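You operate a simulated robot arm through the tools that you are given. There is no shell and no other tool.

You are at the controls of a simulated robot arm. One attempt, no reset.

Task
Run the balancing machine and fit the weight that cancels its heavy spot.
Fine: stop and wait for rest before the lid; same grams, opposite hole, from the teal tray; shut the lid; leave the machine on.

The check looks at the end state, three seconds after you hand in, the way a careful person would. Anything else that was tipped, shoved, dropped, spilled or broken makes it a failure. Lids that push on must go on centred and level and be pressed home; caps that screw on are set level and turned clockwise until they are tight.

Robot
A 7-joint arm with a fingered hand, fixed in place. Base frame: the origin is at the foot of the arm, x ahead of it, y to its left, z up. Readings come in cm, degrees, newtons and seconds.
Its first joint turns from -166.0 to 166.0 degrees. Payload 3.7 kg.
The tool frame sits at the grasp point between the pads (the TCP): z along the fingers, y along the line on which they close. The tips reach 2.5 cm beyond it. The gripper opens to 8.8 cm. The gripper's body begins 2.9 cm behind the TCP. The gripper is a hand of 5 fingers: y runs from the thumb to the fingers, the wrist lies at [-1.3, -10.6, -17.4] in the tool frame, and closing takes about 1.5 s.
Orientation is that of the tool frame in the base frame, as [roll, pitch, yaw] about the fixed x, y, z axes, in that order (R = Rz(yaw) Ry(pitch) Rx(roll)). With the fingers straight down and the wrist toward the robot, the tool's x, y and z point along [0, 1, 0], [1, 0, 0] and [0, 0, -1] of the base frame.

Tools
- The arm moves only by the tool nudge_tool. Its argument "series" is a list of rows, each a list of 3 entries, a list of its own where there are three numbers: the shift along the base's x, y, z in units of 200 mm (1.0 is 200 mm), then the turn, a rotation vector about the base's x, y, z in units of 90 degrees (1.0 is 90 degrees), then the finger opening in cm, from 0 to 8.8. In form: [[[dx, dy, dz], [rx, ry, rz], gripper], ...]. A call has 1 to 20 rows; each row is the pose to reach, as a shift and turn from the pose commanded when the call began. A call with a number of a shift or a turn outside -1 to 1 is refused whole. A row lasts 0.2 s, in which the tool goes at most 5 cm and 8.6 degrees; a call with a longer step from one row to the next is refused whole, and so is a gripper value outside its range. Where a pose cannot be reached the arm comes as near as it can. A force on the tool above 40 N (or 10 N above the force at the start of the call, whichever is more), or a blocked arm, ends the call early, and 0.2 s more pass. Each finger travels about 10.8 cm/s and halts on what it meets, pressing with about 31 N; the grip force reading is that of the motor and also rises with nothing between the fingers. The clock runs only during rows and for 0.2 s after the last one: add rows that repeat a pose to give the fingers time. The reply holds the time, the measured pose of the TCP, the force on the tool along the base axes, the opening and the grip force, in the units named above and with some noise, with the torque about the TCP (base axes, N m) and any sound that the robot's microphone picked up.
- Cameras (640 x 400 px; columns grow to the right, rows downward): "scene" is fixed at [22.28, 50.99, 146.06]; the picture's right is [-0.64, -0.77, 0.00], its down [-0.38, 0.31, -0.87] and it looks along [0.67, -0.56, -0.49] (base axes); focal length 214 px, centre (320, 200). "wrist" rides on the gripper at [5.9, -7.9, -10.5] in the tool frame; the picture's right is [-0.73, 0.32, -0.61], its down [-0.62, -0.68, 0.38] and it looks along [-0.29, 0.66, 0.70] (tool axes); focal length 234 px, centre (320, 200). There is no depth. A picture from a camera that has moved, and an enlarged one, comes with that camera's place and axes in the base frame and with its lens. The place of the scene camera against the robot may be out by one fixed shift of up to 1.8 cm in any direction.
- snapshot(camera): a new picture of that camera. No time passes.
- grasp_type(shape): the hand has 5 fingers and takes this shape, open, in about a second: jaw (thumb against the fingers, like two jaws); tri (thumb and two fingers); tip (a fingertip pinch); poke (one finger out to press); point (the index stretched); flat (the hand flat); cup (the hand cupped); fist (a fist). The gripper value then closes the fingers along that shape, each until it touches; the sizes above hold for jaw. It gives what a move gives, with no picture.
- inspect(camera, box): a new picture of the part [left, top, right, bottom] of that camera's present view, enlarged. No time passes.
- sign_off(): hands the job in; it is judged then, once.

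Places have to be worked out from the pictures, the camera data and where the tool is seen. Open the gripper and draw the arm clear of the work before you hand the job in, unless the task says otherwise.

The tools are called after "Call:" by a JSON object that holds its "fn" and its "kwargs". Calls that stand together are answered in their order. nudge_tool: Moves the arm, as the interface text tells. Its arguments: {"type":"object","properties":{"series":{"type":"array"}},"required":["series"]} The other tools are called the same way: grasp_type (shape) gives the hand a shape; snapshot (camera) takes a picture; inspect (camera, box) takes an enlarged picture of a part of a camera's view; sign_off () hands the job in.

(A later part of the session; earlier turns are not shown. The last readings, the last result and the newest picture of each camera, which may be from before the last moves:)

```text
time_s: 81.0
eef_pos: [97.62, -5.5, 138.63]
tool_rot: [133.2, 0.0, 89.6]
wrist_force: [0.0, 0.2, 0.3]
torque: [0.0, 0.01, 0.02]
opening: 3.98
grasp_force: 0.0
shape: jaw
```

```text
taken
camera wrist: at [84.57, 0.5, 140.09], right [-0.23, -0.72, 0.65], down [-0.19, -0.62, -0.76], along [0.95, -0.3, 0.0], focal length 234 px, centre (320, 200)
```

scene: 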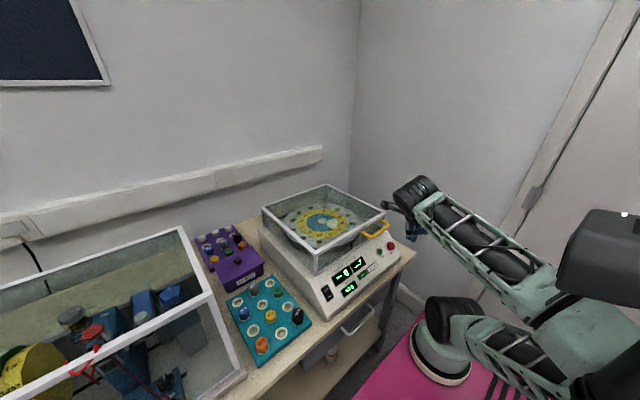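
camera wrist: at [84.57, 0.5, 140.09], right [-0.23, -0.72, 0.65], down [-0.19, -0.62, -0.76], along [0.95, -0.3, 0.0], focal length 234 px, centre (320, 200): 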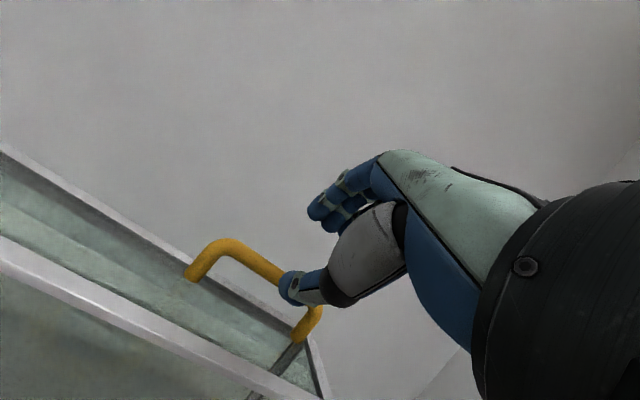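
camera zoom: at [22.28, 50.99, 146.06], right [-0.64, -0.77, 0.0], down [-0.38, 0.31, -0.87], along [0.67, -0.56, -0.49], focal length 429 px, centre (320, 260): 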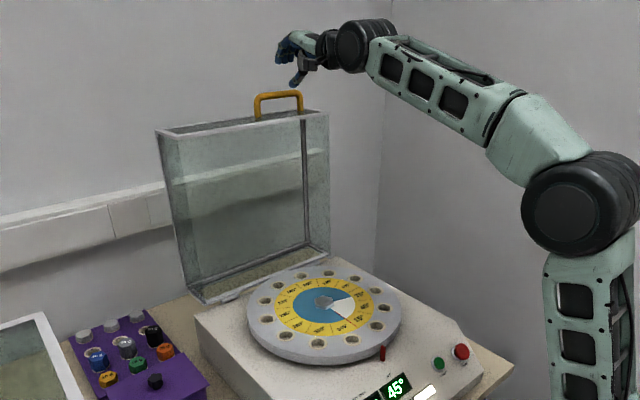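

The lid stands open on its own. Now for the weight: the 40 g piece is near (75.2, 36.5, 84.5) on the teal tray. I'll retreat, level the hand and move over there for a close look.

Call:
{"fn": "nudge_tool", "kwargs": {"series": [[[-0.1, 0.0, 0.05], [0, 0.06, 0], 4.0], [[-0.25, 0.05, 0.08], [0, 0.13, 0], 4.0], [[-0.4, 0.15, 0.08], [0, 0.2, 0], 4.5], [[-0.55, 0.28, 0.06], [0, 0.27, 0], 5.0], [[-0.7, 0.42, 0.03], [0, 0.34, 0], 5.5], [[-0.85, 0.58, -0.02], [0, 0.41, 0], 6.0], [[-0.98, 0.76, -0.1], [0, 0.48, 0], 6.0], [[-1.0, 0.95, -0.2], [0, 0.52, 0], 6.0], [[-1.0, 1.0, -0.3], [0, 0.52, 0], 6.0]]}}

Call:
{"fn": "nudge_tool", "kwargs": {"series": [[[-0.1, 0.2, -0.05], [0, 0, 0], 6.0], [[-0.2, 0.4, -0.15], [0, 0, 0], 6.0], [[-0.3, 0.6, -0.25], [0, 0, 0], 6.0], [[-0.4, 0.75, -0.4], [0, 0, 0], 6.0], [[-0.45, 0.85, -0.6], [0, 0, 0], 6.0], [[-0.45, 0.88, -0.8], [0, 0, 0], 6.0], [[-0.45, 0.88, -1.0], [0, 0, 0], 6.0], [[-0.45, 0.88, -1.0], [0, 0, 0], 6.0]]}}

Call:
{"fn": "snapshot", "kwargs": {"camera": "wrist"}}

Call:
{"fn": "snapshot", "kwargs": {"camera": "scene"}}

```text
time_s: 83.0
eef_pos: [77.25, 14.63, 132.57]
tool_rot: [179.9, 0.7, 89.7]
wrist_force: [0.0, 0.6, 0.6]
torque: [0.03, 0.0, -0.07]
opening: 5.97
grasp_force: 0.1
shape: jaw
```

```text
time_s: 84.8
eef_pos: [68.31, 32.24, 112.74]
tool_rot: [179.9, 0.5, 89.8]
wrist_force: [-0.8, 0.7, 0.2]
torque: [0.0, 0.03, 0.0]
opening: 5.98
grasp_force: 0.0
shape: jaw
```

```text
taken
camera wrist: at [60.47, 38.27, 123.15], right [0.32, -0.72, 0.61], down [-0.68, -0.62, -0.38], along [0.66, -0.3, -0.69], focal length 234 px, centre (320, 200)
```

wrist: 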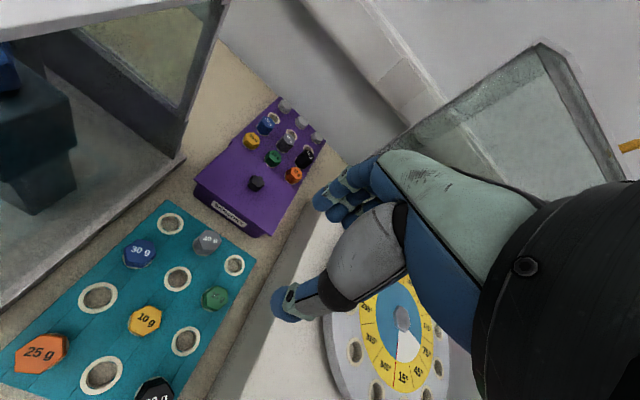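

```text
taken
```

scene: 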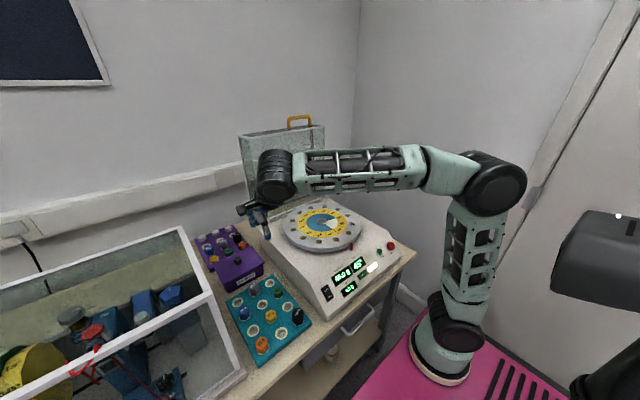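

I'll zoom on the tray to see the 40 g weight's shape and its neighbours.

Call:
{"fn": "inspect", "kwargs": {"camera": "wrist", "box": [110, 190, 270, 330]}}

Call:
{"fn": "inspect", "kwargs": {"camera": "scene", "box": [220, 260, 320, 370]}}

```text
2.86 times, centred on (190, 260) of wrist
camera zoom: at [60.47, 38.27, 123.15], right [0.32, -0.72, 0.61], down [-0.68, -0.62, -0.38], along [0.66, -0.3, -0.69], focal length 669 px, centre (691, 29)
```

zoom: 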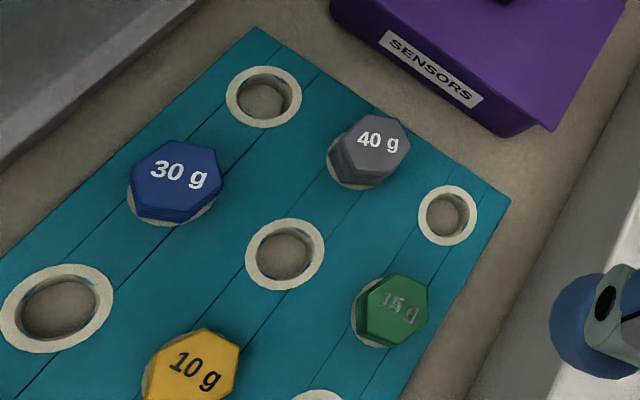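

```text
3.64 times, centred on (270, 315) of scene
camera zoom: at [22.28, 50.99, 146.06], right [-0.64, -0.77, 0.0], down [-0.38, 0.31, -0.87], along [0.67, -0.56, -0.49], focal length 780 px, centre (502, -218)
```

zoom: 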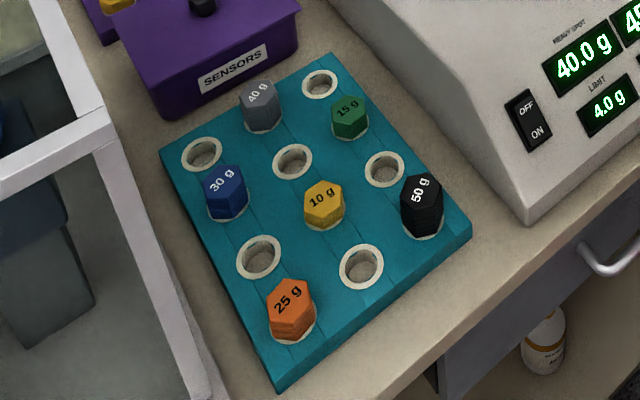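

The tray surface is near z 81.8 and the 40 g hex head top near (75.4, 36, 83.8). I'll switch to the three-digit grip and come closer for an exact look.

Call:
{"fn": "grasp_type", "kwargs": {"shape": "tri"}}

Call:
{"fn": "nudge_tool", "kwargs": {"series": [[[0.06, -0.01, -0.17], [0, 0, 0], 8.8], [[0.13, -0.02, -0.34], [0, 0, 0], 8.8], [[0.2, -0.03, -0.52], [0, 0, 0], 8.8], [[0.265, -0.035, -0.7], [0, 0, 0], 8.8], [[0.265, -0.035, -0.7], [0, 0, 0], 8.8]]}}

Call:
{"fn": "snapshot", "kwargs": {"camera": "wrist"}}

Call:
{"fn": "inspect", "kwargs": {"camera": "wrist", "box": [140, 160, 300, 280]}}

Call:
{"fn": "inspect", "kwargs": {"camera": "scene", "box": [210, 200, 330, 320]}}

```text
time_s: 85.7
eef_pos: [68.36, 32.13, 112.72]
tool_rot: [179.8, 0.5, 89.8]
wrist_force: [0.9, -0.3, 0.5]
torque: [0.02, -0.03, 0.01]
opening: 8.76
grasp_force: 0.1
shape: tri
```

```text
time_s: 86.9
eef_pos: [73.93, 31.28, 98.67]
tool_rot: [179.9, 0.5, 89.7]
wrist_force: [1.0, -0.2, -0.4]
torque: [0.0, 0.01, 0.01]
opening: 8.81
grasp_force: 0.0
shape: tri
```

```text
taken
camera wrist: at [66.0, 37.28, 109.15], right [0.32, -0.72, 0.61], down [-0.68, -0.62, -0.38], along [0.66, -0.3, -0.69], focal length 234 px, centre (320, 200)
```

wrist: 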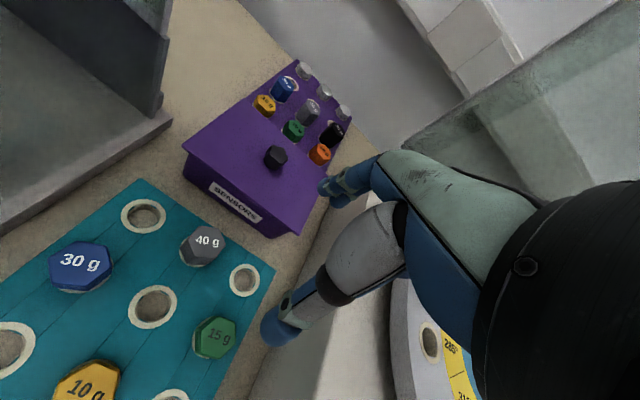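

```text
3.33 times, centred on (220, 220) of wrist
camera zoom: at [66.0, 37.28, 109.15], right [0.32, -0.72, 0.61], down [-0.68, -0.62, -0.38], along [0.66, -0.3, -0.69], focal length 781 px, centre (653, 133)
```

zoom: 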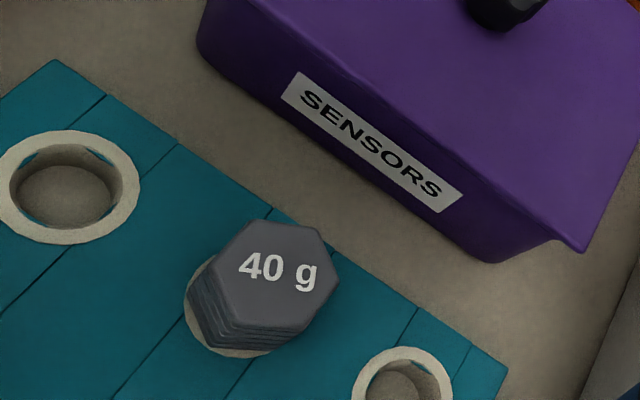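

```text
3.33 times, centred on (270, 260) of scene
camera zoom: at [22.28, 50.99, 146.06], right [-0.64, -0.77, 0.0], down [-0.38, 0.31, -0.87], along [0.67, -0.56, -0.49], focal length 715 px, centre (487, 0)
```

zoom: 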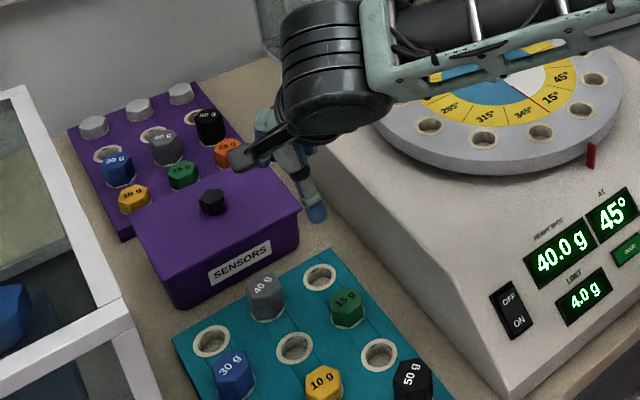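

The 40 g hex sits at (74.75, 36.2), top z≈84.5, with vertices along ±x, so gripping along azimuth 30° (yaw +30°) will land on flats. I'll rotate +30° and hover above it at z≈95.

Call:
{"fn": "nudge_tool", "kwargs": {"series": [[[0.01, 0.06, 0.0], [0, 0, 0.08], 6.0], [[0.02, 0.13, 0.0], [0, 0, 0.16], 6.0], [[0.03, 0.2, -0.05], [0, 0, 0.25], 5.2], [[0.03, 0.265, -0.1], [0, 0, 0.333], 5.2], [[0.03, 0.265, -0.18], [0, 0, 0.333], 5.2], [[0.03, 0.265, -0.18], [0, 0, 0.333], 5.2]]}}

Call:
{"fn": "snapshot", "kwargs": {"camera": "wrist"}}

Call:
{"fn": "inspect", "kwargs": {"camera": "wrist", "box": [200, 140, 400, 320]}}

Call:
{"fn": "inspect", "kwargs": {"camera": "scene", "box": [220, 220, 320, 320]}}

```text
time_s: 88.3
eef_pos: [74.41, 36.55, 95.06]
tool_rot: [179.9, 0.5, 119.7]
wrist_force: [-0.4, 0.5, 0.2]
torque: [-0.02, 0.01, 0.01]
opening: 5.22
grasp_force: 0.0
shape: tri
```

```text
taken
camera wrist: at [64.58, 37.87, 105.53], right [0.64, -0.47, 0.61], down [-0.28, -0.88, -0.38], along [0.72, 0.07, -0.69], focal length 234 px, centre (320, 200)
```

wrist: 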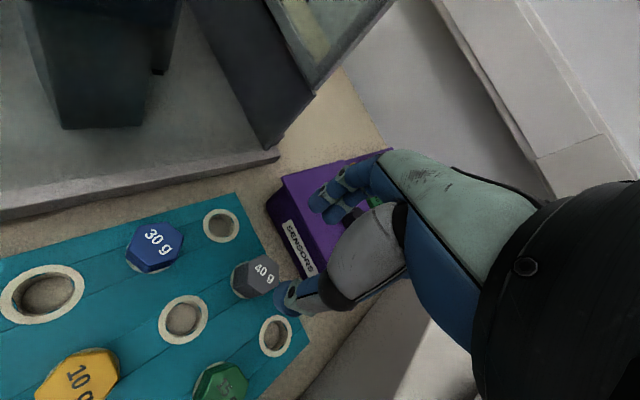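

```text
2.22 times, centred on (300, 230) of wrist
camera zoom: at [64.58, 37.87, 105.53], right [0.64, -0.47, 0.61], down [-0.28, -0.88, -0.38], along [0.72, 0.07, -0.69], focal length 520 px, centre (364, 133)
```

zoom: 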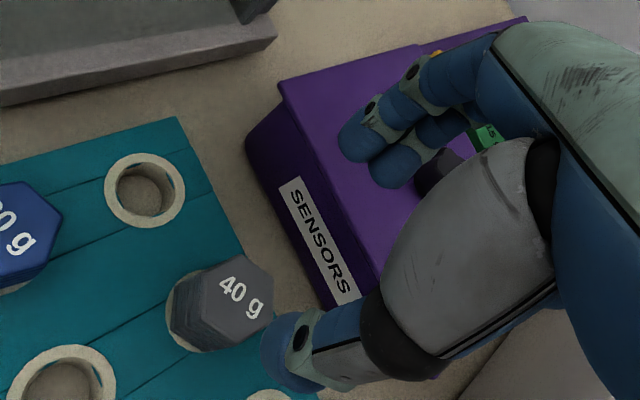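

```text
4.00 times, centred on (270, 270) of scene
camera zoom: at [22.28, 50.99, 146.06], right [-0.64, -0.77, 0.0], down [-0.38, 0.31, -0.87], along [0.67, -0.56, -0.49], focal length 858 px, centre (520, -80)
```

zoom: 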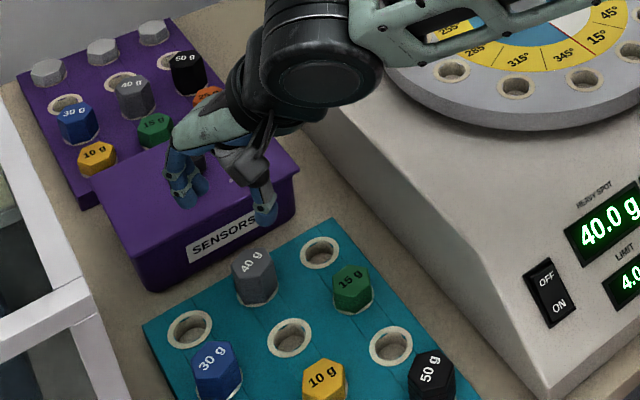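

TCP should sit right over the weight centre at (74.8, 36.05), with fingers clear of the SENSORS box face (x≈81.4). I'll shift slightly and descend to z≈88 for a check.

Call:
{"fn": "nudge_tool", "kwargs": {"series": [[[0.01, -0.012, -0.1], [0, 0, 0], 5.2], [[0.02, -0.025, -0.22], [0, 0, 0], 5.2], [[0.02, -0.025, -0.31], [0, 0, 0], 5.2], [[0.02, -0.025, -0.36], [0, 0, 0], 5.2], [[0.02, -0.025, -0.36], [0, 0, 0], 5.2]]}}

Call:
{"fn": "inspect", "kwargs": {"camera": "wrist", "box": [200, 140, 400, 320]}}

Call:
{"fn": "inspect", "kwargs": {"camera": "scene", "box": [230, 235, 310, 315]}}

```text
time_s: 89.5
eef_pos: [75.01, 36.26, 87.76]
tool_rot: [179.9, 0.5, 119.6]
wrist_force: [0.5, 0.6, 0.2]
torque: [-0.01, -0.03, -0.02]
opening: 5.22
grasp_force: 0.1
shape: tri
```

```text
2.22 times, centred on (300, 230) of wrist
camera zoom: at [65.16, 37.49, 98.31], right [0.64, -0.47, 0.61], down [-0.28, -0.88, -0.38], along [0.72, 0.07, -0.69], focal length 520 px, centre (364, 133)
```

zoom: 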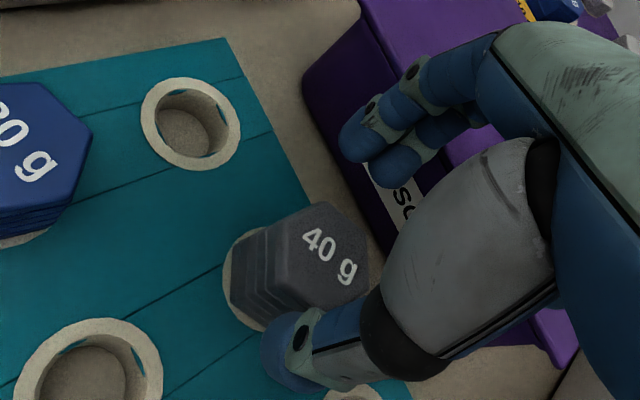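

```text
5.00 times, centred on (270, 275) of scene
camera zoom: at [22.28, 50.99, 146.06], right [-0.64, -0.77, 0.0], down [-0.38, 0.31, -0.87], along [0.67, -0.56, -0.49], focal length 1072 px, centre (570, -175)
```

zoom: 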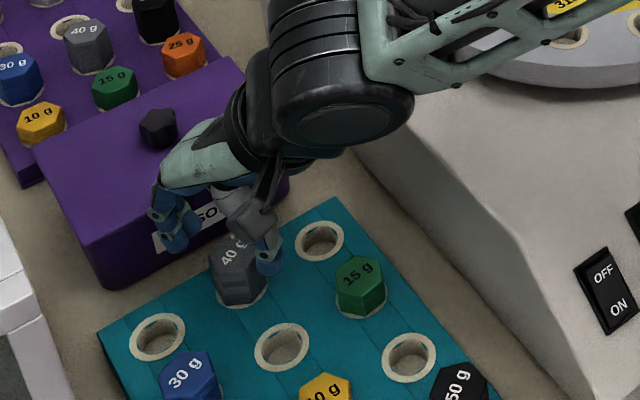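

The weight centre is at (74.95, 36.0), well centred between thumb and fingers. I'll descend to z≈84.9 and close.

Call:
{"fn": "nudge_tool", "kwargs": {"series": [[[0, -0.01, -0.05], [0, 0, 0], 5.2], [[0, -0.01, -0.1], [0, 0, 0], 5.2], [[0, -0.01, -0.142], [0, 0, 0], 5.2], [[0, -0.01, -0.142], [0, 0, 0], 5.2]]}}

Call:
{"fn": "inspect", "kwargs": {"camera": "wrist", "box": [200, 140, 400, 320]}}

Call:
{"fn": "inspect", "kwargs": {"camera": "scene", "box": [230, 235, 310, 315]}}

```text
time_s: 90.5
eef_pos: [74.87, 36.01, 85.08]
tool_rot: [179.9, 0.5, 119.6]
wrist_force: [-0.5, 0.0, 0.3]
torque: [-0.04, 0.0, 0.05]
opening: 5.26
grasp_force: 0.1
shape: tri
```

```text
2.22 times, centred on (300, 230) of wrist
camera zoom: at [65.12, 37.32, 95.54], right [0.64, -0.47, 0.61], down [-0.28, -0.88, -0.38], along [0.72, 0.07, -0.69], focal length 520 px, centre (364, 133)
```

zoom: 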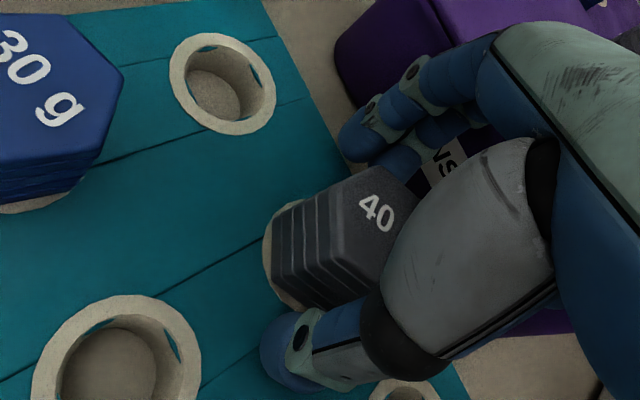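

```text
5.00 times, centred on (270, 275) of scene
camera zoom: at [22.28, 50.99, 146.06], right [-0.64, -0.77, 0.0], down [-0.38, 0.31, -0.87], along [0.67, -0.56, -0.49], focal length 1072 px, centre (570, -175)
```

zoom: 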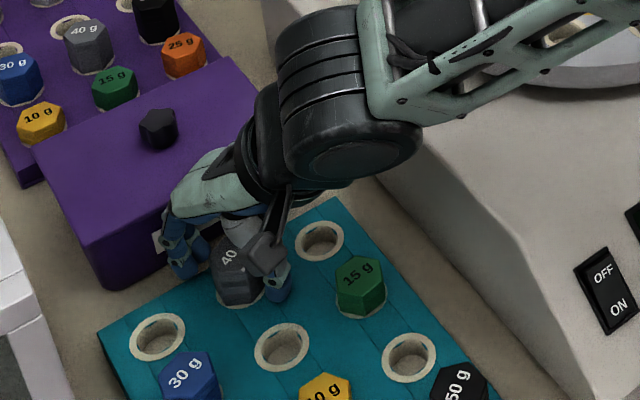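

TCP projects right onto the weight's centre. Closing the three digits on it now.

Call:
{"fn": "nudge_tool", "kwargs": {"series": [[[0, 0, 0], [0, 0, 0], 4.4], [[0, 0, 0], [0, 0, 0], 3.8], [[0, 0, 0], [0, 0, 0], 3.2], [[0, 0, 0], [0, 0, 0], 2.6], [[0, 0, 0], [0, 0, 0], 2.0], [[0, 0, 0], [0, 0, 0], 2.0], [[0, 0, 0], [0, 0, 0], 2.0]]}}

Call:
{"fn": "inspect", "kwargs": {"camera": "wrist", "box": [200, 140, 400, 320]}}

Call:
{"fn": "inspect", "kwargs": {"camera": "scene", "box": [230, 235, 310, 315]}}

```text
time_s: 92.1
eef_pos: [74.96, 36.08, 85.02]
tool_rot: [180.0, 0.5, 119.7]
wrist_force: [-0.5, -0.4, -0.2]
torque: [-0.01, 0.03, 0.01]
opening: 2.53
grasp_force: 30.9
shape: tri
```

```text
2.22 times, centred on (300, 230) of wrist
camera zoom: at [65.1, 37.34, 95.56], right [0.64, -0.47, 0.61], down [-0.28, -0.88, -0.38], along [0.72, 0.07, -0.69], focal length 520 px, centre (364, 133)
```

zoom: 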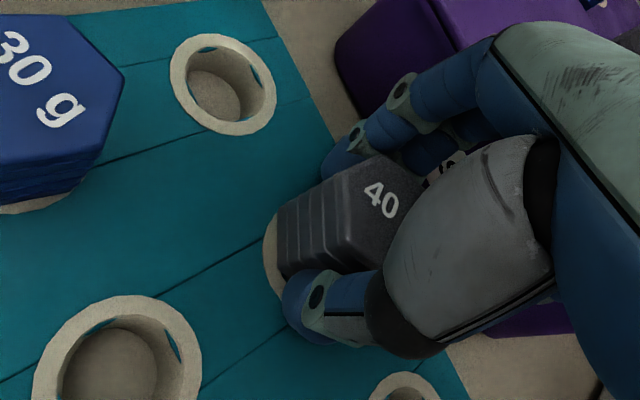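

```text
5.00 times, centred on (270, 275) of scene
camera zoom: at [22.28, 50.99, 146.06], right [-0.64, -0.77, 0.0], down [-0.38, 0.31, -0.87], along [0.67, -0.56, -0.49], focal length 1072 px, centre (570, -175)
```

zoom: 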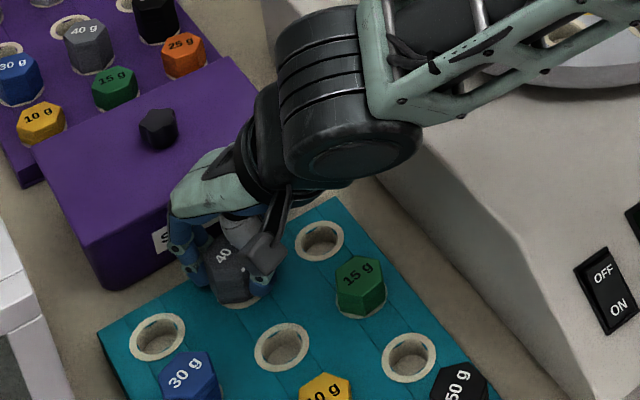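

Grip is firm (30.9 N at 2.5 cm). I'll lift straight up slowly by 12 cm.

Call:
{"fn": "nudge_tool", "kwargs": {"series": [[[0, 0, 0.03], [0, 0, 0], 1.5], [[0, 0, 0.07], [0, 0, 0], 1.5], [[0, 0, 0.12], [0, 0, 0], 1.5], [[0, 0, 0.2], [0, 0, 0], 1.5], [[0, 0, 0.3], [0, 0, 0], 1.5], [[0, 0, 0.42], [0, 0, 0], 1.5], [[0, 0, 0.54], [0, 0, 0], 1.5], [[0, 0, 0.6], [0, 0, 0], 1.5], [[0, 0, 0.6], [0, 0, 0], 1.5]]}}

Call:
{"fn": "inspect", "kwargs": {"camera": "wrist", "box": [200, 120, 400, 320]}}

Call:
{"fn": "inspect", "kwargs": {"camera": "scene", "box": [220, 200, 320, 320]}}

```text
time_s: 94.1
eef_pos: [74.85, 36.06, 96.97]
tool_rot: [179.9, 0.4, 119.6]
wrist_force: [0.8, -0.8, -0.8]
torque: [0.01, -0.03, 0.01]
opening: 2.54
grasp_force: 31.0
shape: tri
```

```text
2.00 times, centred on (300, 220) of wrist
camera zoom: at [65.01, 37.27, 107.44], right [0.64, -0.47, 0.61], down [-0.28, -0.88, -0.38], along [0.72, 0.07, -0.69], focal length 468 px, centre (360, 160)
```

zoom: 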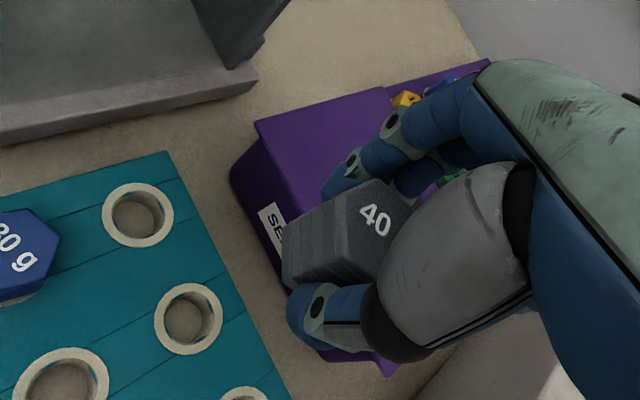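

```text
3.33 times, centred on (270, 260) of scene
camera zoom: at [22.28, 50.99, 146.06], right [-0.64, -0.77, 0.0], down [-0.38, 0.31, -0.87], along [0.67, -0.56, -0.49], focal length 715 px, centre (487, 0)
```

zoom: 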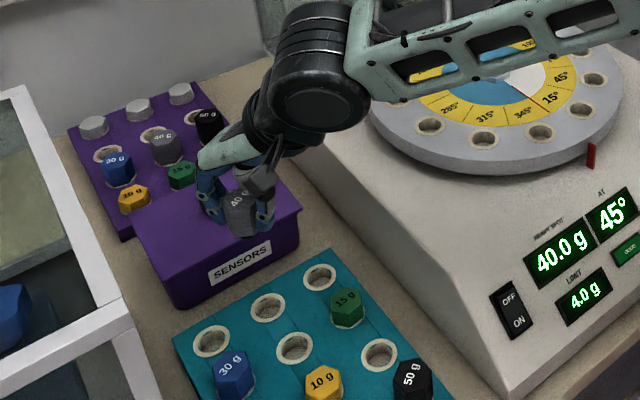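

The weight is up. I'll zoom in from the scene camera to see its underside and how it sits in the grip.

Call:
{"fn": "inspect", "kwargs": {"camera": "scene", "box": [230, 245, 280, 285]}}

Call:
{"fn": "inspect", "kwargs": {"camera": "scene", "box": [265, 190, 375, 260]}}

```text
10.00 times, centred on (255, 265) of scene
camera zoom: at [22.28, 50.99, 146.06], right [-0.64, -0.77, 0.0], down [-0.38, 0.31, -0.87], along [0.67, -0.56, -0.49], focal length 2145 px, centre (970, -450)
```

zoom: 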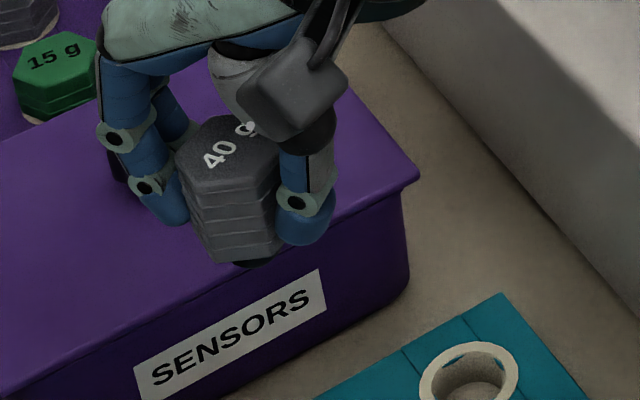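

```text
5.71 times, centred on (320, 225) of scene
camera zoom: at [22.28, 50.99, 146.06], right [-0.64, -0.77, 0.0], down [-0.38, 0.31, -0.87], along [0.67, -0.56, -0.49], focal length 1226 px, centre (320, 57)
```

zoom: 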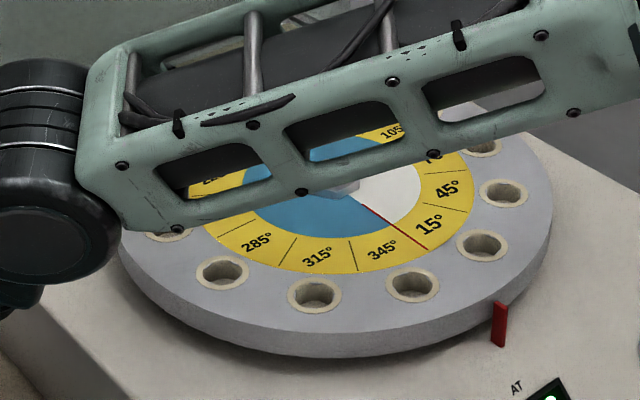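

The 40 g weight is level in the grip with a dark peg underneath. I'll raise it, turn the hand back to yaw 90° and move beside the disc to measure the 225° hole.

Call:
{"fn": "nudge_tool", "kwargs": {"series": [[[0, 0, 0.2], [0, 0, 0], 1.5], [[0, -0.02, 0.42], [0, 0, 0], 1.5], [[0, -0.08, 0.62], [0, 0, -0.04], 1.5], [[0.0, -0.22, 0.75], [0, 0, -0.1], 1.5], [[0.01, -0.4, 0.78], [0, 0, -0.17], 1.5], [[0.02, -0.58, 0.78], [0, 0, -0.24], 1.5], [[0.03, -0.76, 0.78], [0, 0, -0.3], 1.5], [[0.04, -0.9, 0.78], [0, 0, -0.333], 1.5], [[0.05, -1.0, 0.78], [0, 0, -0.333], 1.5]]}}

Call:
{"fn": "nudge_tool", "kwargs": {"series": [[[0, -0.15, 0], [0, 0, 0], 1.5], [[0, -0.3, 0], [0, 0, 0], 1.5], [[0, -0.4, 0], [0, 0, 0], 1.5], [[0, -0.4, 0], [0, 0, 0], 1.5]]}}

Call:
{"fn": "snapshot", "kwargs": {"camera": "wrist"}}

Call:
{"fn": "inspect", "kwargs": {"camera": "wrist", "box": [140, 80, 400, 300]}}

Call:
{"fn": "snapshot", "kwargs": {"camera": "scene"}}

```text
time_s: 96.1
eef_pos: [75.62, 15.83, 112.66]
tool_rot: [179.9, 0.5, 89.6]
wrist_force: [0.2, 0.0, -0.5]
torque: [-0.01, -0.01, -0.03]
opening: 2.53
grasp_force: 31.1
shape: tri
```

```text
time_s: 97.1
eef_pos: [75.79, 7.85, 112.77]
tool_rot: [179.9, 0.5, 89.6]
wrist_force: [-0.4, 0.0, -0.6]
torque: [0.01, 0.0, -0.01]
opening: 2.51
grasp_force: 31.0
shape: tri
```

```text
taken
camera wrist: at [67.99, 14.01, 123.2], right [0.32, -0.72, 0.61], down [-0.68, -0.62, -0.38], along [0.66, -0.3, -0.69], focal length 234 px, centre (320, 200)
```

wrist: 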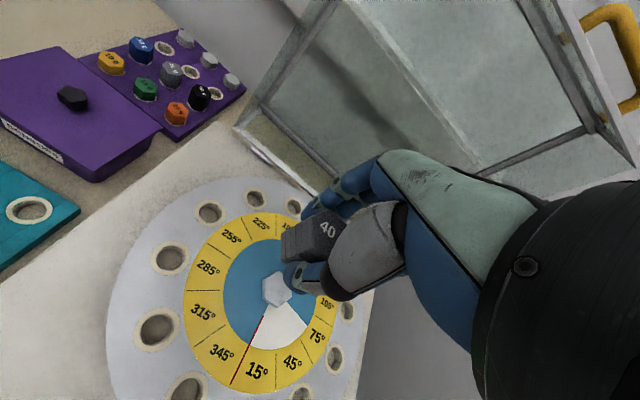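

```text
1.82 times, centred on (270, 190) of wrist
camera zoom: at [67.99, 14.01, 123.2], right [0.32, -0.72, 0.61], down [-0.68, -0.62, -0.38], along [0.66, -0.3, -0.69], focal length 426 px, centre (411, 218)
```

zoom: 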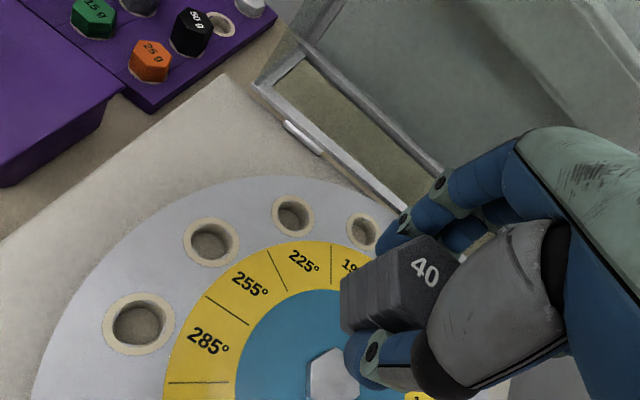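

```text
taken
```

scene: 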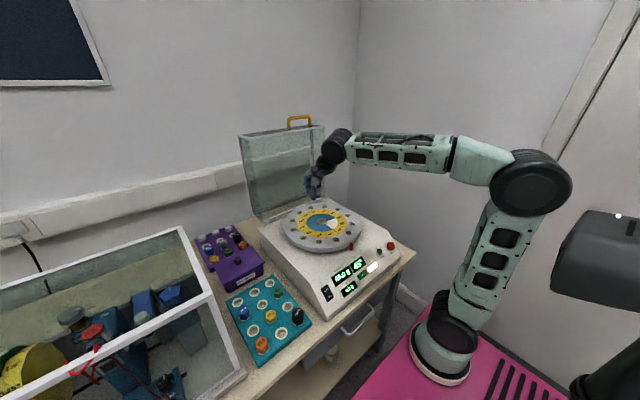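

Three views agree the 225° hole is at (87.1, 10.95) with disc top z≈94.5. Before placing, I'll raise the weight near the scene camera's height to see its peg and how it sits relative to the fingers.

Call:
{"fn": "nudge_tool", "kwargs": {"series": [[[0, 0, 0.22], [0, 0, 0], 1.5], [[-0.05, 0.05, 0.45], [0, 0, 0], 1.5], [[-0.1, 0.1, 0.68], [0, 0, 0], 1.5], [[-0.15, 0.15, 0.9], [0, 0, 0], 1.5], [[-0.2, 0.2, 1.0], [0, 0, 0], 1.5], [[-0.2, 0.2, 1.0], [0, 0, 0], 1.5]]}}

Call:
{"fn": "snapshot", "kwargs": {"camera": "scene"}}

```text
time_s: 98.5
eef_pos: [71.92, 11.91, 132.77]
tool_rot: [180.0, 0.4, 89.7]
wrist_force: [-0.1, -0.1, -0.5]
torque: [-0.01, 0.0, -0.01]
opening: 2.52
grasp_force: 30.6
shape: tri
```

```text
taken
```

scene: 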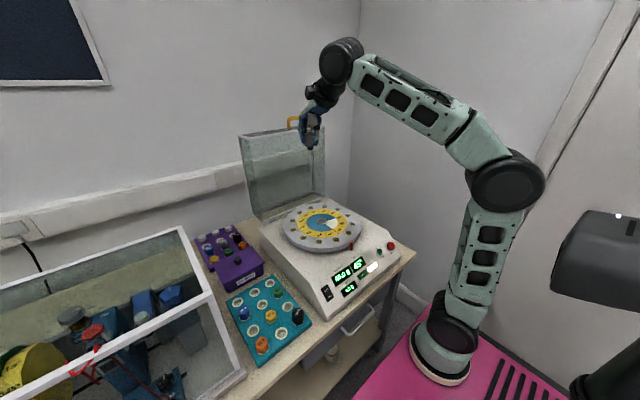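

I'll zoom in on the held weight in this side-on view.

Call:
{"fn": "inspect", "kwargs": {"camera": "scene", "box": [290, 110, 335, 160]}}

Call:
{"fn": "inspect", "kwargs": {"camera": "wrist", "box": [220, 150, 400, 310]}}

```text
8.00 times, centred on (312, 135) of scene
camera zoom: at [22.28, 50.99, 146.06], right [-0.64, -0.77, 0.0], down [-0.38, 0.31, -0.87], along [0.67, -0.56, -0.49], focal length 1716 px, centre (380, 720)
```

zoom: 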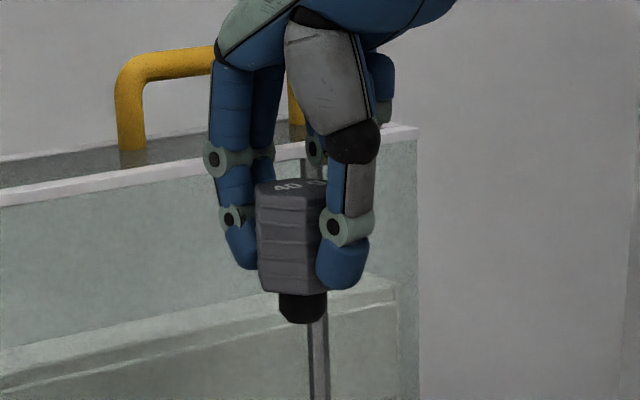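

```text
2.50 times, centred on (310, 230) of wrist
camera zoom: at [64.05, 17.96, 143.21], right [0.32, -0.72, 0.61], down [-0.68, -0.62, -0.38], along [0.66, -0.3, -0.69], focal length 585 px, centre (345, 125)
```

zoom: 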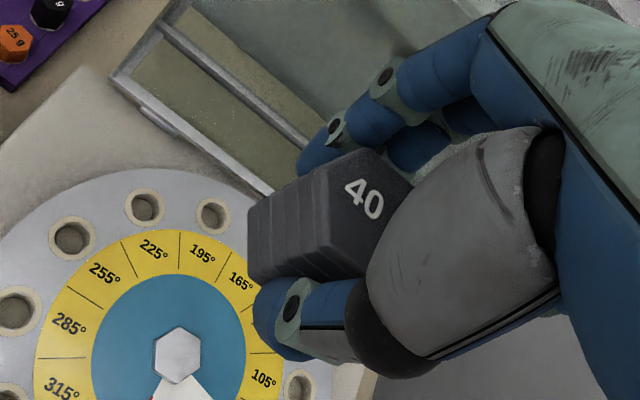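

The weight has a hex body (~3.8 cm tall) with a chamfered black peg ~1.7 cm wide and ~1.3 cm long, versus a ~2.4 cm hole. I'll bring it over the 225° hole, staying a few cm above, and compare peg and hole in the same camera view.

Call:
{"fn": "nudge_tool", "kwargs": {"series": [[[0.1, -0.01, -0.12], [0, 0, 0], 1.5], [[0.22, -0.02, -0.26], [0, 0, 0], 1.5], [[0.36, -0.03, -0.4], [0, 0, 0], 1.5], [[0.5, -0.04, -0.55], [0, 0, 0], 1.5], [[0.63, -0.048, -0.7], [0, 0, 0], 1.5], [[0.72, -0.048, -0.85], [0, 0, 0], 1.5], [[0.76, -0.048, -1.0], [0, 0, 0], 1.5], [[0.76, -0.048, -1.0], [0, 0, 0], 1.5]]}}

Call:
{"fn": "nudge_tool", "kwargs": {"series": [[[0, 0, -0.15], [0, 0, 0], 1.5], [[0, 0, -0.3], [0, 0, 0], 1.5], [[0, 0, -0.42], [0, 0, 0], 1.5], [[0, 0, -0.45], [0, 0, 0], 1.5], [[0, 0, -0.45], [0, 0, 0], 1.5]]}}

Call:
{"fn": "inspect", "kwargs": {"camera": "scene", "box": [270, 170, 340, 230]}}

Call:
{"fn": "snapshot", "kwargs": {"camera": "wrist"}}

```text
time_s: 100.3
eef_pos: [87.23, 10.87, 112.5]
tool_rot: [179.9, 0.5, 89.7]
wrist_force: [-0.2, -0.2, -0.2]
torque: [0.03, -0.03, 0.0]
opening: 2.51
grasp_force: 31.4
shape: tri
```

```text
time_s: 101.5
eef_pos: [87.13, 10.98, 103.46]
tool_rot: [180.0, 0.6, 89.7]
wrist_force: [-0.1, 0.5, -0.5]
torque: [-0.01, -0.01, -0.01]
opening: 2.5
grasp_force: 30.7
shape: tri
```

```text
6.67 times, centred on (305, 200) of scene
camera zoom: at [22.28, 50.99, 146.06], right [-0.64, -0.77, 0.0], down [-0.38, 0.31, -0.87], along [0.67, -0.56, -0.49], focal length 1430 px, centre (420, 200)
```

zoom: 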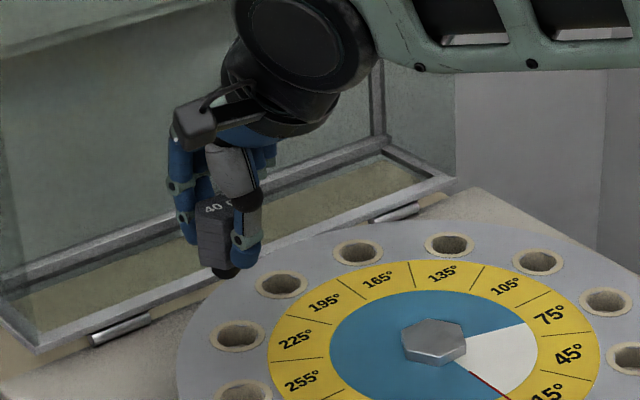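

```text
taken
camera wrist: at [79.33, 17.05, 114.02], right [0.32, -0.72, 0.61], down [-0.68, -0.62, -0.38], along [0.66, -0.3, -0.69], focal length 234 px, centre (320, 200)
```

wrist: 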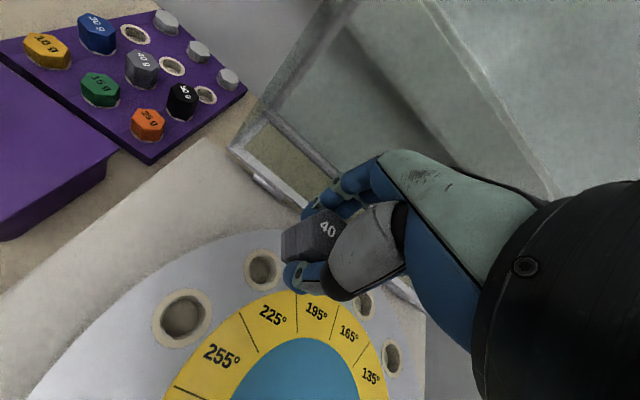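

The 225° label points at the hole just below the held peg, and the peg looks nearly over it. I'll zoom further to compare peg and hole precisely.

Call:
{"fn": "inspect", "kwargs": {"camera": "scene", "box": [278, 190, 318, 220]}}

Call:
{"fn": "inspect", "kwargs": {"camera": "wrist", "box": [200, 190, 360, 320]}}

```text
13.33 times, centred on (298, 205) of scene
camera zoom: at [22.28, 50.99, 146.06], right [-0.64, -0.77, 0.0], down [-0.38, 0.31, -0.87], along [0.67, -0.56, -0.49], focal length 2860 px, centre (613, 133)
```

zoom: 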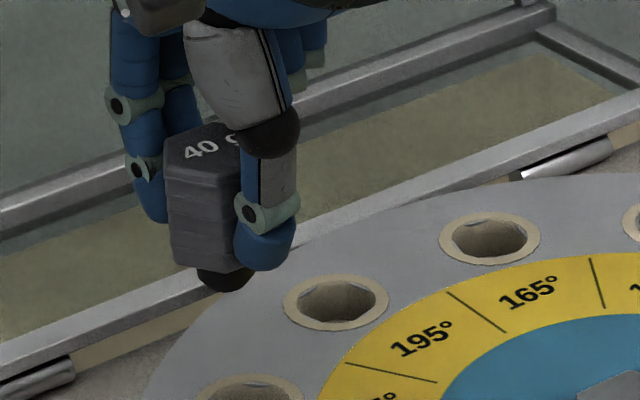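

```text
3.08 times, centred on (280, 255) of wrist
camera zoom: at [79.33, 17.05, 114.02], right [0.32, -0.72, 0.61], down [-0.68, -0.62, -0.38], along [0.66, -0.3, -0.69], focal length 720 px, centre (443, 31)
```

zoom: 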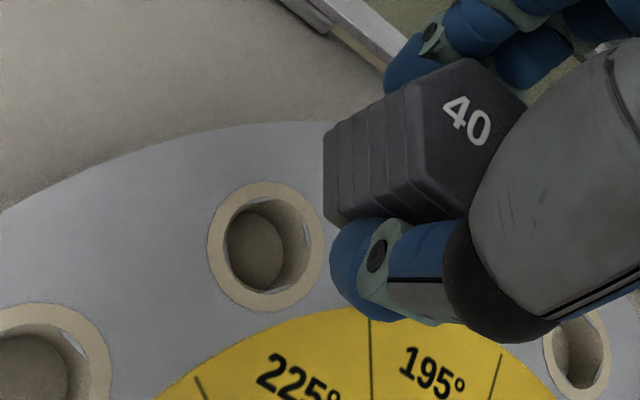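

In the same view the peg sits ~0.5 cm to the +x/+y side of the hole axis. I'll shift by (-0.3, -0.35) cm and lower until the peg is ~0.8 cm above the disc, then re-measure both directions.

Call:
{"fn": "nudge_tool", "kwargs": {"series": [[[-0.015, -0.0175, -0.05], [0, 0, 0], 1.5], [[-0.015, -0.0175, -0.11], [0, 0, 0], 1.5], [[-0.015, -0.0175, -0.165], [0, 0, 0], 1.5], [[-0.015, -0.0175, -0.175], [0, 0, 0], 1.5], [[-0.015, -0.0175, -0.175], [0, 0, 0], 1.5]]}}

Call:
{"fn": "inspect", "kwargs": {"camera": "scene", "box": [274, 200, 314, 230]}}

Call:
{"fn": "inspect", "kwargs": {"camera": "wrist", "box": [200, 170, 360, 300]}}

```text
time_s: 102.7
eef_pos: [86.74, 10.88, 100.06]
tool_rot: [179.9, 0.5, 89.6]
wrist_force: [0.7, 0.0, 0.1]
torque: [0.0, -0.02, 0.03]
opening: 2.5
grasp_force: 31.4
shape: tri
```

```text
13.33 times, centred on (294, 215) of scene
camera zoom: at [22.28, 50.99, 146.06], right [-0.64, -0.77, 0.0], down [-0.38, 0.31, -0.87], along [0.67, -0.56, -0.49], focal length 2860 px, centre (667, 0)
```

zoom: 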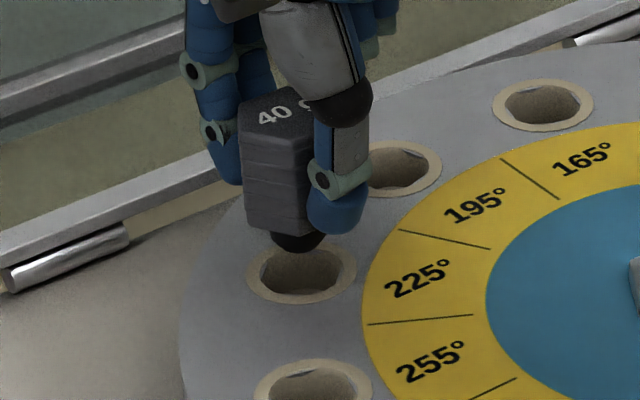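

```text
3.08 times, centred on (280, 235) of wrist
camera zoom: at [78.96, 16.83, 110.62], right [0.32, -0.72, 0.61], down [-0.68, -0.62, -0.38], along [0.66, -0.3, -0.69], focal length 720 px, centre (443, 92)
```

zoom: 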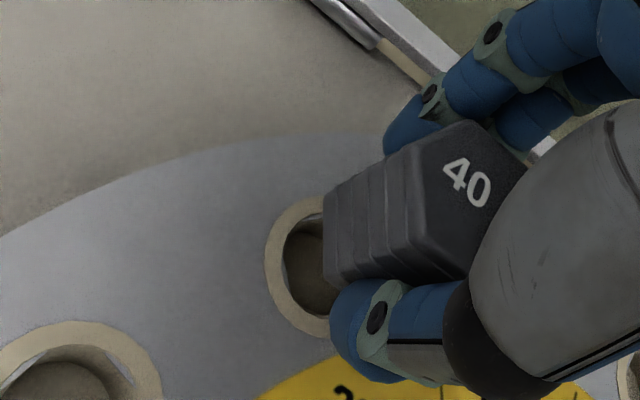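

Lateral error is now ~0.1 cm along one axis; I'll lower 0.5 cm and re-measure the other before inserting.

Call:
{"fn": "nudge_tool", "kwargs": {"series": [[[0, 0, -0.0125], [0, 0, 0], 1.5], [[0, 0, -0.025], [0, 0, 0], 1.5], [[0, 0, -0.025], [0, 0, 0], 1.5]]}}

Call:
{"fn": "inspect", "kwargs": {"camera": "scene", "box": [284, 208, 304, 228]}}

Call:
{"fn": "inspect", "kwargs": {"camera": "wrist", "box": [230, 190, 350, 290]}}

```text
time_s: 103.5
eef_pos: [86.67, 10.73, 99.61]
tool_rot: [179.9, 0.5, 89.7]
wrist_force: [0.2, 0.4, -0.8]
torque: [0.0, 0.01, 0.0]
opening: 2.5
grasp_force: 30.3
shape: tri
```

```text
16.00 times, centred on (294, 218) of scene
camera zoom: at [22.28, 50.99, 146.06], right [-0.64, -0.77, 0.0], down [-0.38, 0.31, -0.87], along [0.67, -0.56, -0.49], focal length 3432 px, centre (736, -88)
```

zoom: 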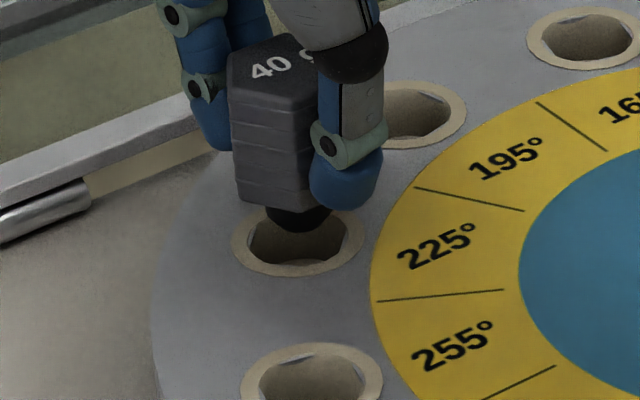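

```text
4.00 times, centred on (290, 240) of wrist
camera zoom: at [78.9, 16.75, 110.09], right [0.32, -0.72, 0.61], down [-0.68, -0.62, -0.38], along [0.66, -0.3, -0.69], focal length 937 px, centre (440, 40)
```

zoom: 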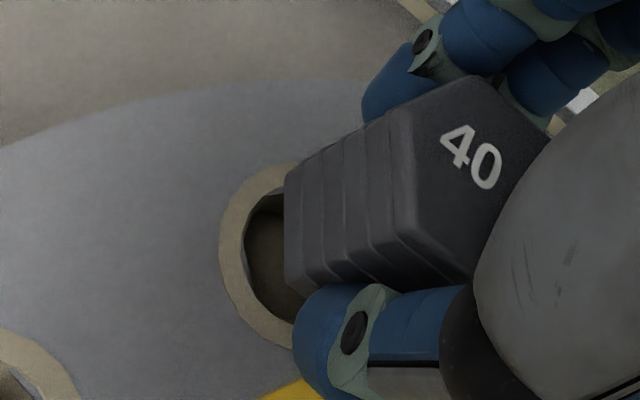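

Hole centre from this close view is (87.05, 10.75), and peg and hole line up within my ~0.2 cm error, inside the ~0.33 cm clearance. I'll lower in 0.25 cm rows watching for contact force.

Call:
{"fn": "nudge_tool", "kwargs": {"series": [[[0, 0, -0.0125], [0, 0, 0], 1.5], [[0, 0, -0.025], [0, 0, 0], 1.5], [[0, 0, -0.0375], [0, 0, 0], 1.5], [[0, 0, -0.05], [0, 0, 0], 1.5]]}}

Call:
{"fn": "inspect", "kwargs": {"camera": "scene", "box": [284, 208, 304, 228]}}

```text
time_s: 104.5
eef_pos: [86.77, 10.81, 98.66]
tool_rot: [-180.0, 0.5, 89.6]
wrist_force: [-0.1, 0.2, -0.8]
torque: [0.01, 0.01, -0.01]
opening: 2.52
grasp_force: 31.3
shape: tri
```

```text
16.00 times, centred on (294, 218) of scene
camera zoom: at [22.28, 50.99, 146.06], right [-0.64, -0.77, 0.0], down [-0.38, 0.31, -0.87], along [0.67, -0.56, -0.49], focal length 3432 px, centre (736, -88)
```

zoom: 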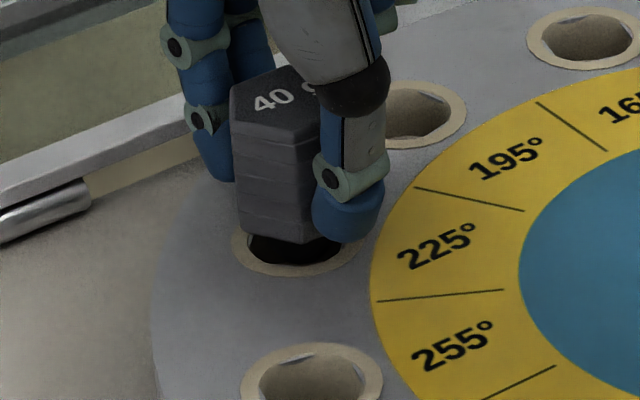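

The peg is entering the hole with no contact force. Continuing down gently until it seats.

Call:
{"fn": "nudge_tool", "kwargs": {"series": [[[0, 0, -0.01], [0, 0, 0], 1.5], [[0, 0, -0.02], [0, 0, 0], 1.5], [[0, 0, -0.03], [0, 0, 0], 1.5], [[0, 0, -0.04], [0, 0, 0], 1.5]]}}

Call:
{"fn": "inspect", "kwargs": {"camera": "scene", "box": [284, 208, 304, 228]}}

Call:
{"fn": "inspect", "kwargs": {"camera": "wrist", "box": [230, 190, 350, 290]}}

```text
time_s: 105.5
eef_pos: [86.75, 10.74, 97.79]
tool_rot: [179.9, 0.4, 89.7]
wrist_force: [0.5, -0.7, -0.7]
torque: [-0.03, -0.04, 0.02]
opening: 2.53
grasp_force: 30.8
shape: tri
```

```text
16.00 times, centred on (294, 218) of scene
camera zoom: at [22.28, 50.99, 146.06], right [-0.64, -0.77, 0.0], down [-0.38, 0.31, -0.87], along [0.67, -0.56, -0.49], focal length 3432 px, centre (736, -88)
```

zoom: 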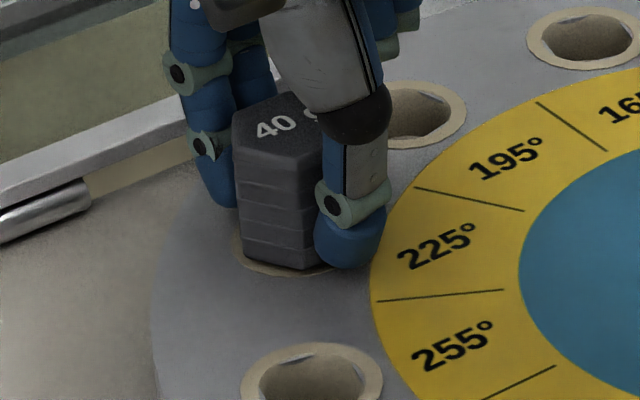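

```text
4.00 times, centred on (290, 240) of wrist
camera zoom: at [78.88, 16.76, 108.3], right [0.32, -0.72, 0.61], down [-0.68, -0.62, -0.38], along [0.66, -0.3, -0.69], focal length 937 px, centre (440, 40)
```

zoom: 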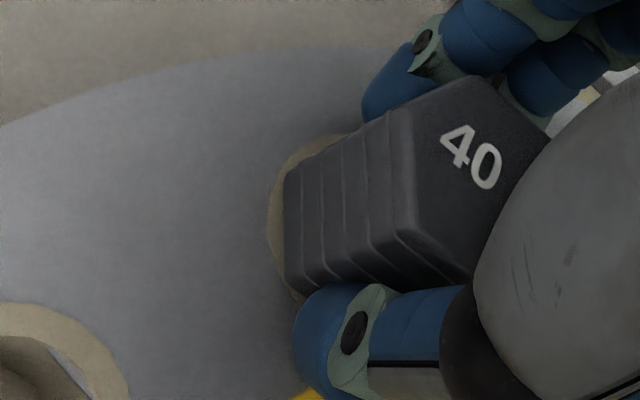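

Hex body is nearly down on the ring. I'll creep further in 0.1 cm rows until there is contact.

Call:
{"fn": "nudge_tool", "kwargs": {"series": [[[0, 0, -0.005], [0, 0, 0], 1.5], [[0, 0, -0.01], [0, 0, 0], 1.5], [[0, 0, -0.015], [0, 0, 0], 1.5], [[0, 0, -0.02], [0, 0, 0], 1.5]]}}

Call:
{"fn": "inspect", "kwargs": {"camera": "scene", "box": [284, 208, 304, 228]}}

```text
time_s: 106.5
eef_pos: [86.8, 10.72, 97.58]
tool_rot: [179.8, 0.4, 89.7]
wrist_force: [0.4, -0.3, 6.1]
torque: [-0.02, -0.02, 0.0]
opening: 2.51
grasp_force: 31.3
shape: tri
```

```text
16.00 times, centred on (294, 218) of scene
camera zoom: at [22.28, 50.99, 146.06], right [-0.64, -0.77, 0.0], down [-0.38, 0.31, -0.87], along [0.67, -0.56, -0.49], focal length 3432 px, centre (736, -88)
```

zoom: 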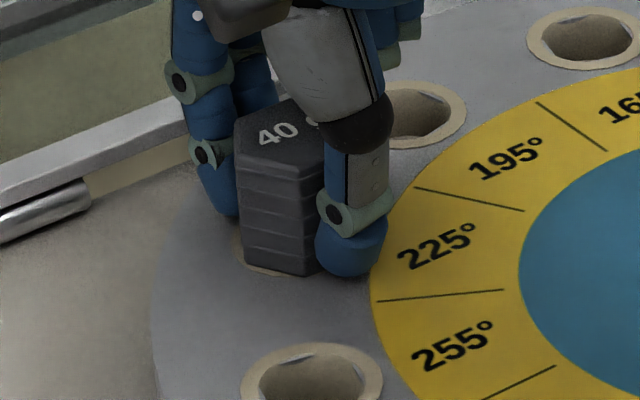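

Contact at 6 N: the weight is seated. I'll open the fingers gradually and check it stays upright.

Call:
{"fn": "nudge_tool", "kwargs": {"series": [[[0, 0, 0], [0, 0, 0], 2.6], [[0, 0, 0], [0, 0, 0], 3.0], [[0, 0, 0], [0, 0, 0], 3.5], [[0, 0, 0], [0, 0, 0], 4.0], [[0, 0, 0], [0, 0, 0], 4.4], [[0, 0, 0], [0, 0, 0], 4.4]]}}

Call:
{"fn": "inspect", "kwargs": {"camera": "scene", "box": [280, 200, 310, 230]}}

Call:
{"fn": "inspect", "kwargs": {"camera": "wrist", "box": [220, 150, 400, 300]}}

```text
time_s: 107.9
eef_pos: [86.83, 10.63, 97.43]
tool_rot: [179.9, 0.6, 89.6]
wrist_force: [0.5, 0.1, -0.5]
torque: [-0.03, 0.03, 0.01]
opening: 4.35
grasp_force: 0.1
shape: tri
```

```text
13.33 times, centred on (295, 215) of scene
camera zoom: at [22.28, 50.99, 146.06], right [-0.64, -0.77, 0.0], down [-0.38, 0.31, -0.87], along [0.67, -0.56, -0.49], focal length 2860 px, centre (653, 0)
```

zoom: 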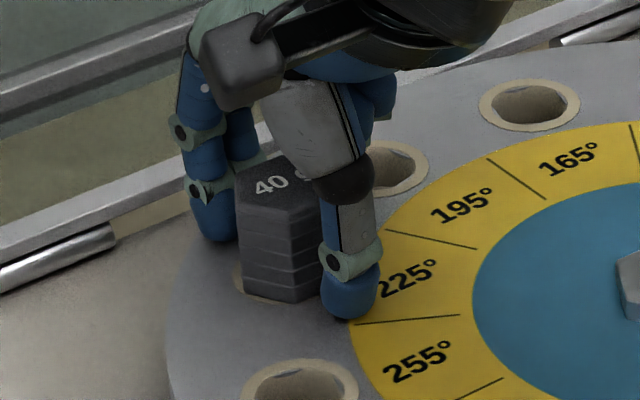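

```text
2.67 times, centred on (310, 225) of wrist
camera zoom: at [78.9, 16.7, 107.93], right [0.32, -0.72, 0.61], down [-0.68, -0.62, -0.38], along [0.66, -0.3, -0.69], focal length 624 px, centre (347, 133)
```

zoom: 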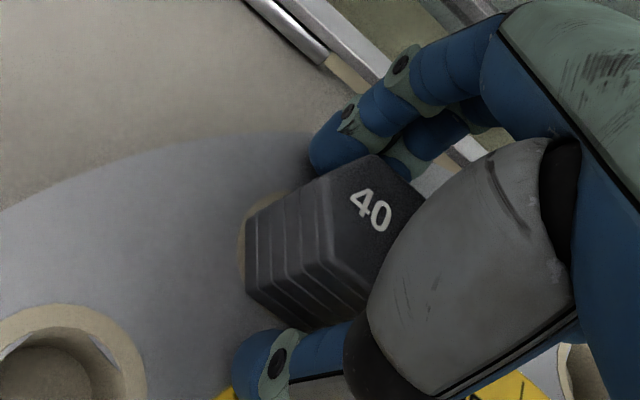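

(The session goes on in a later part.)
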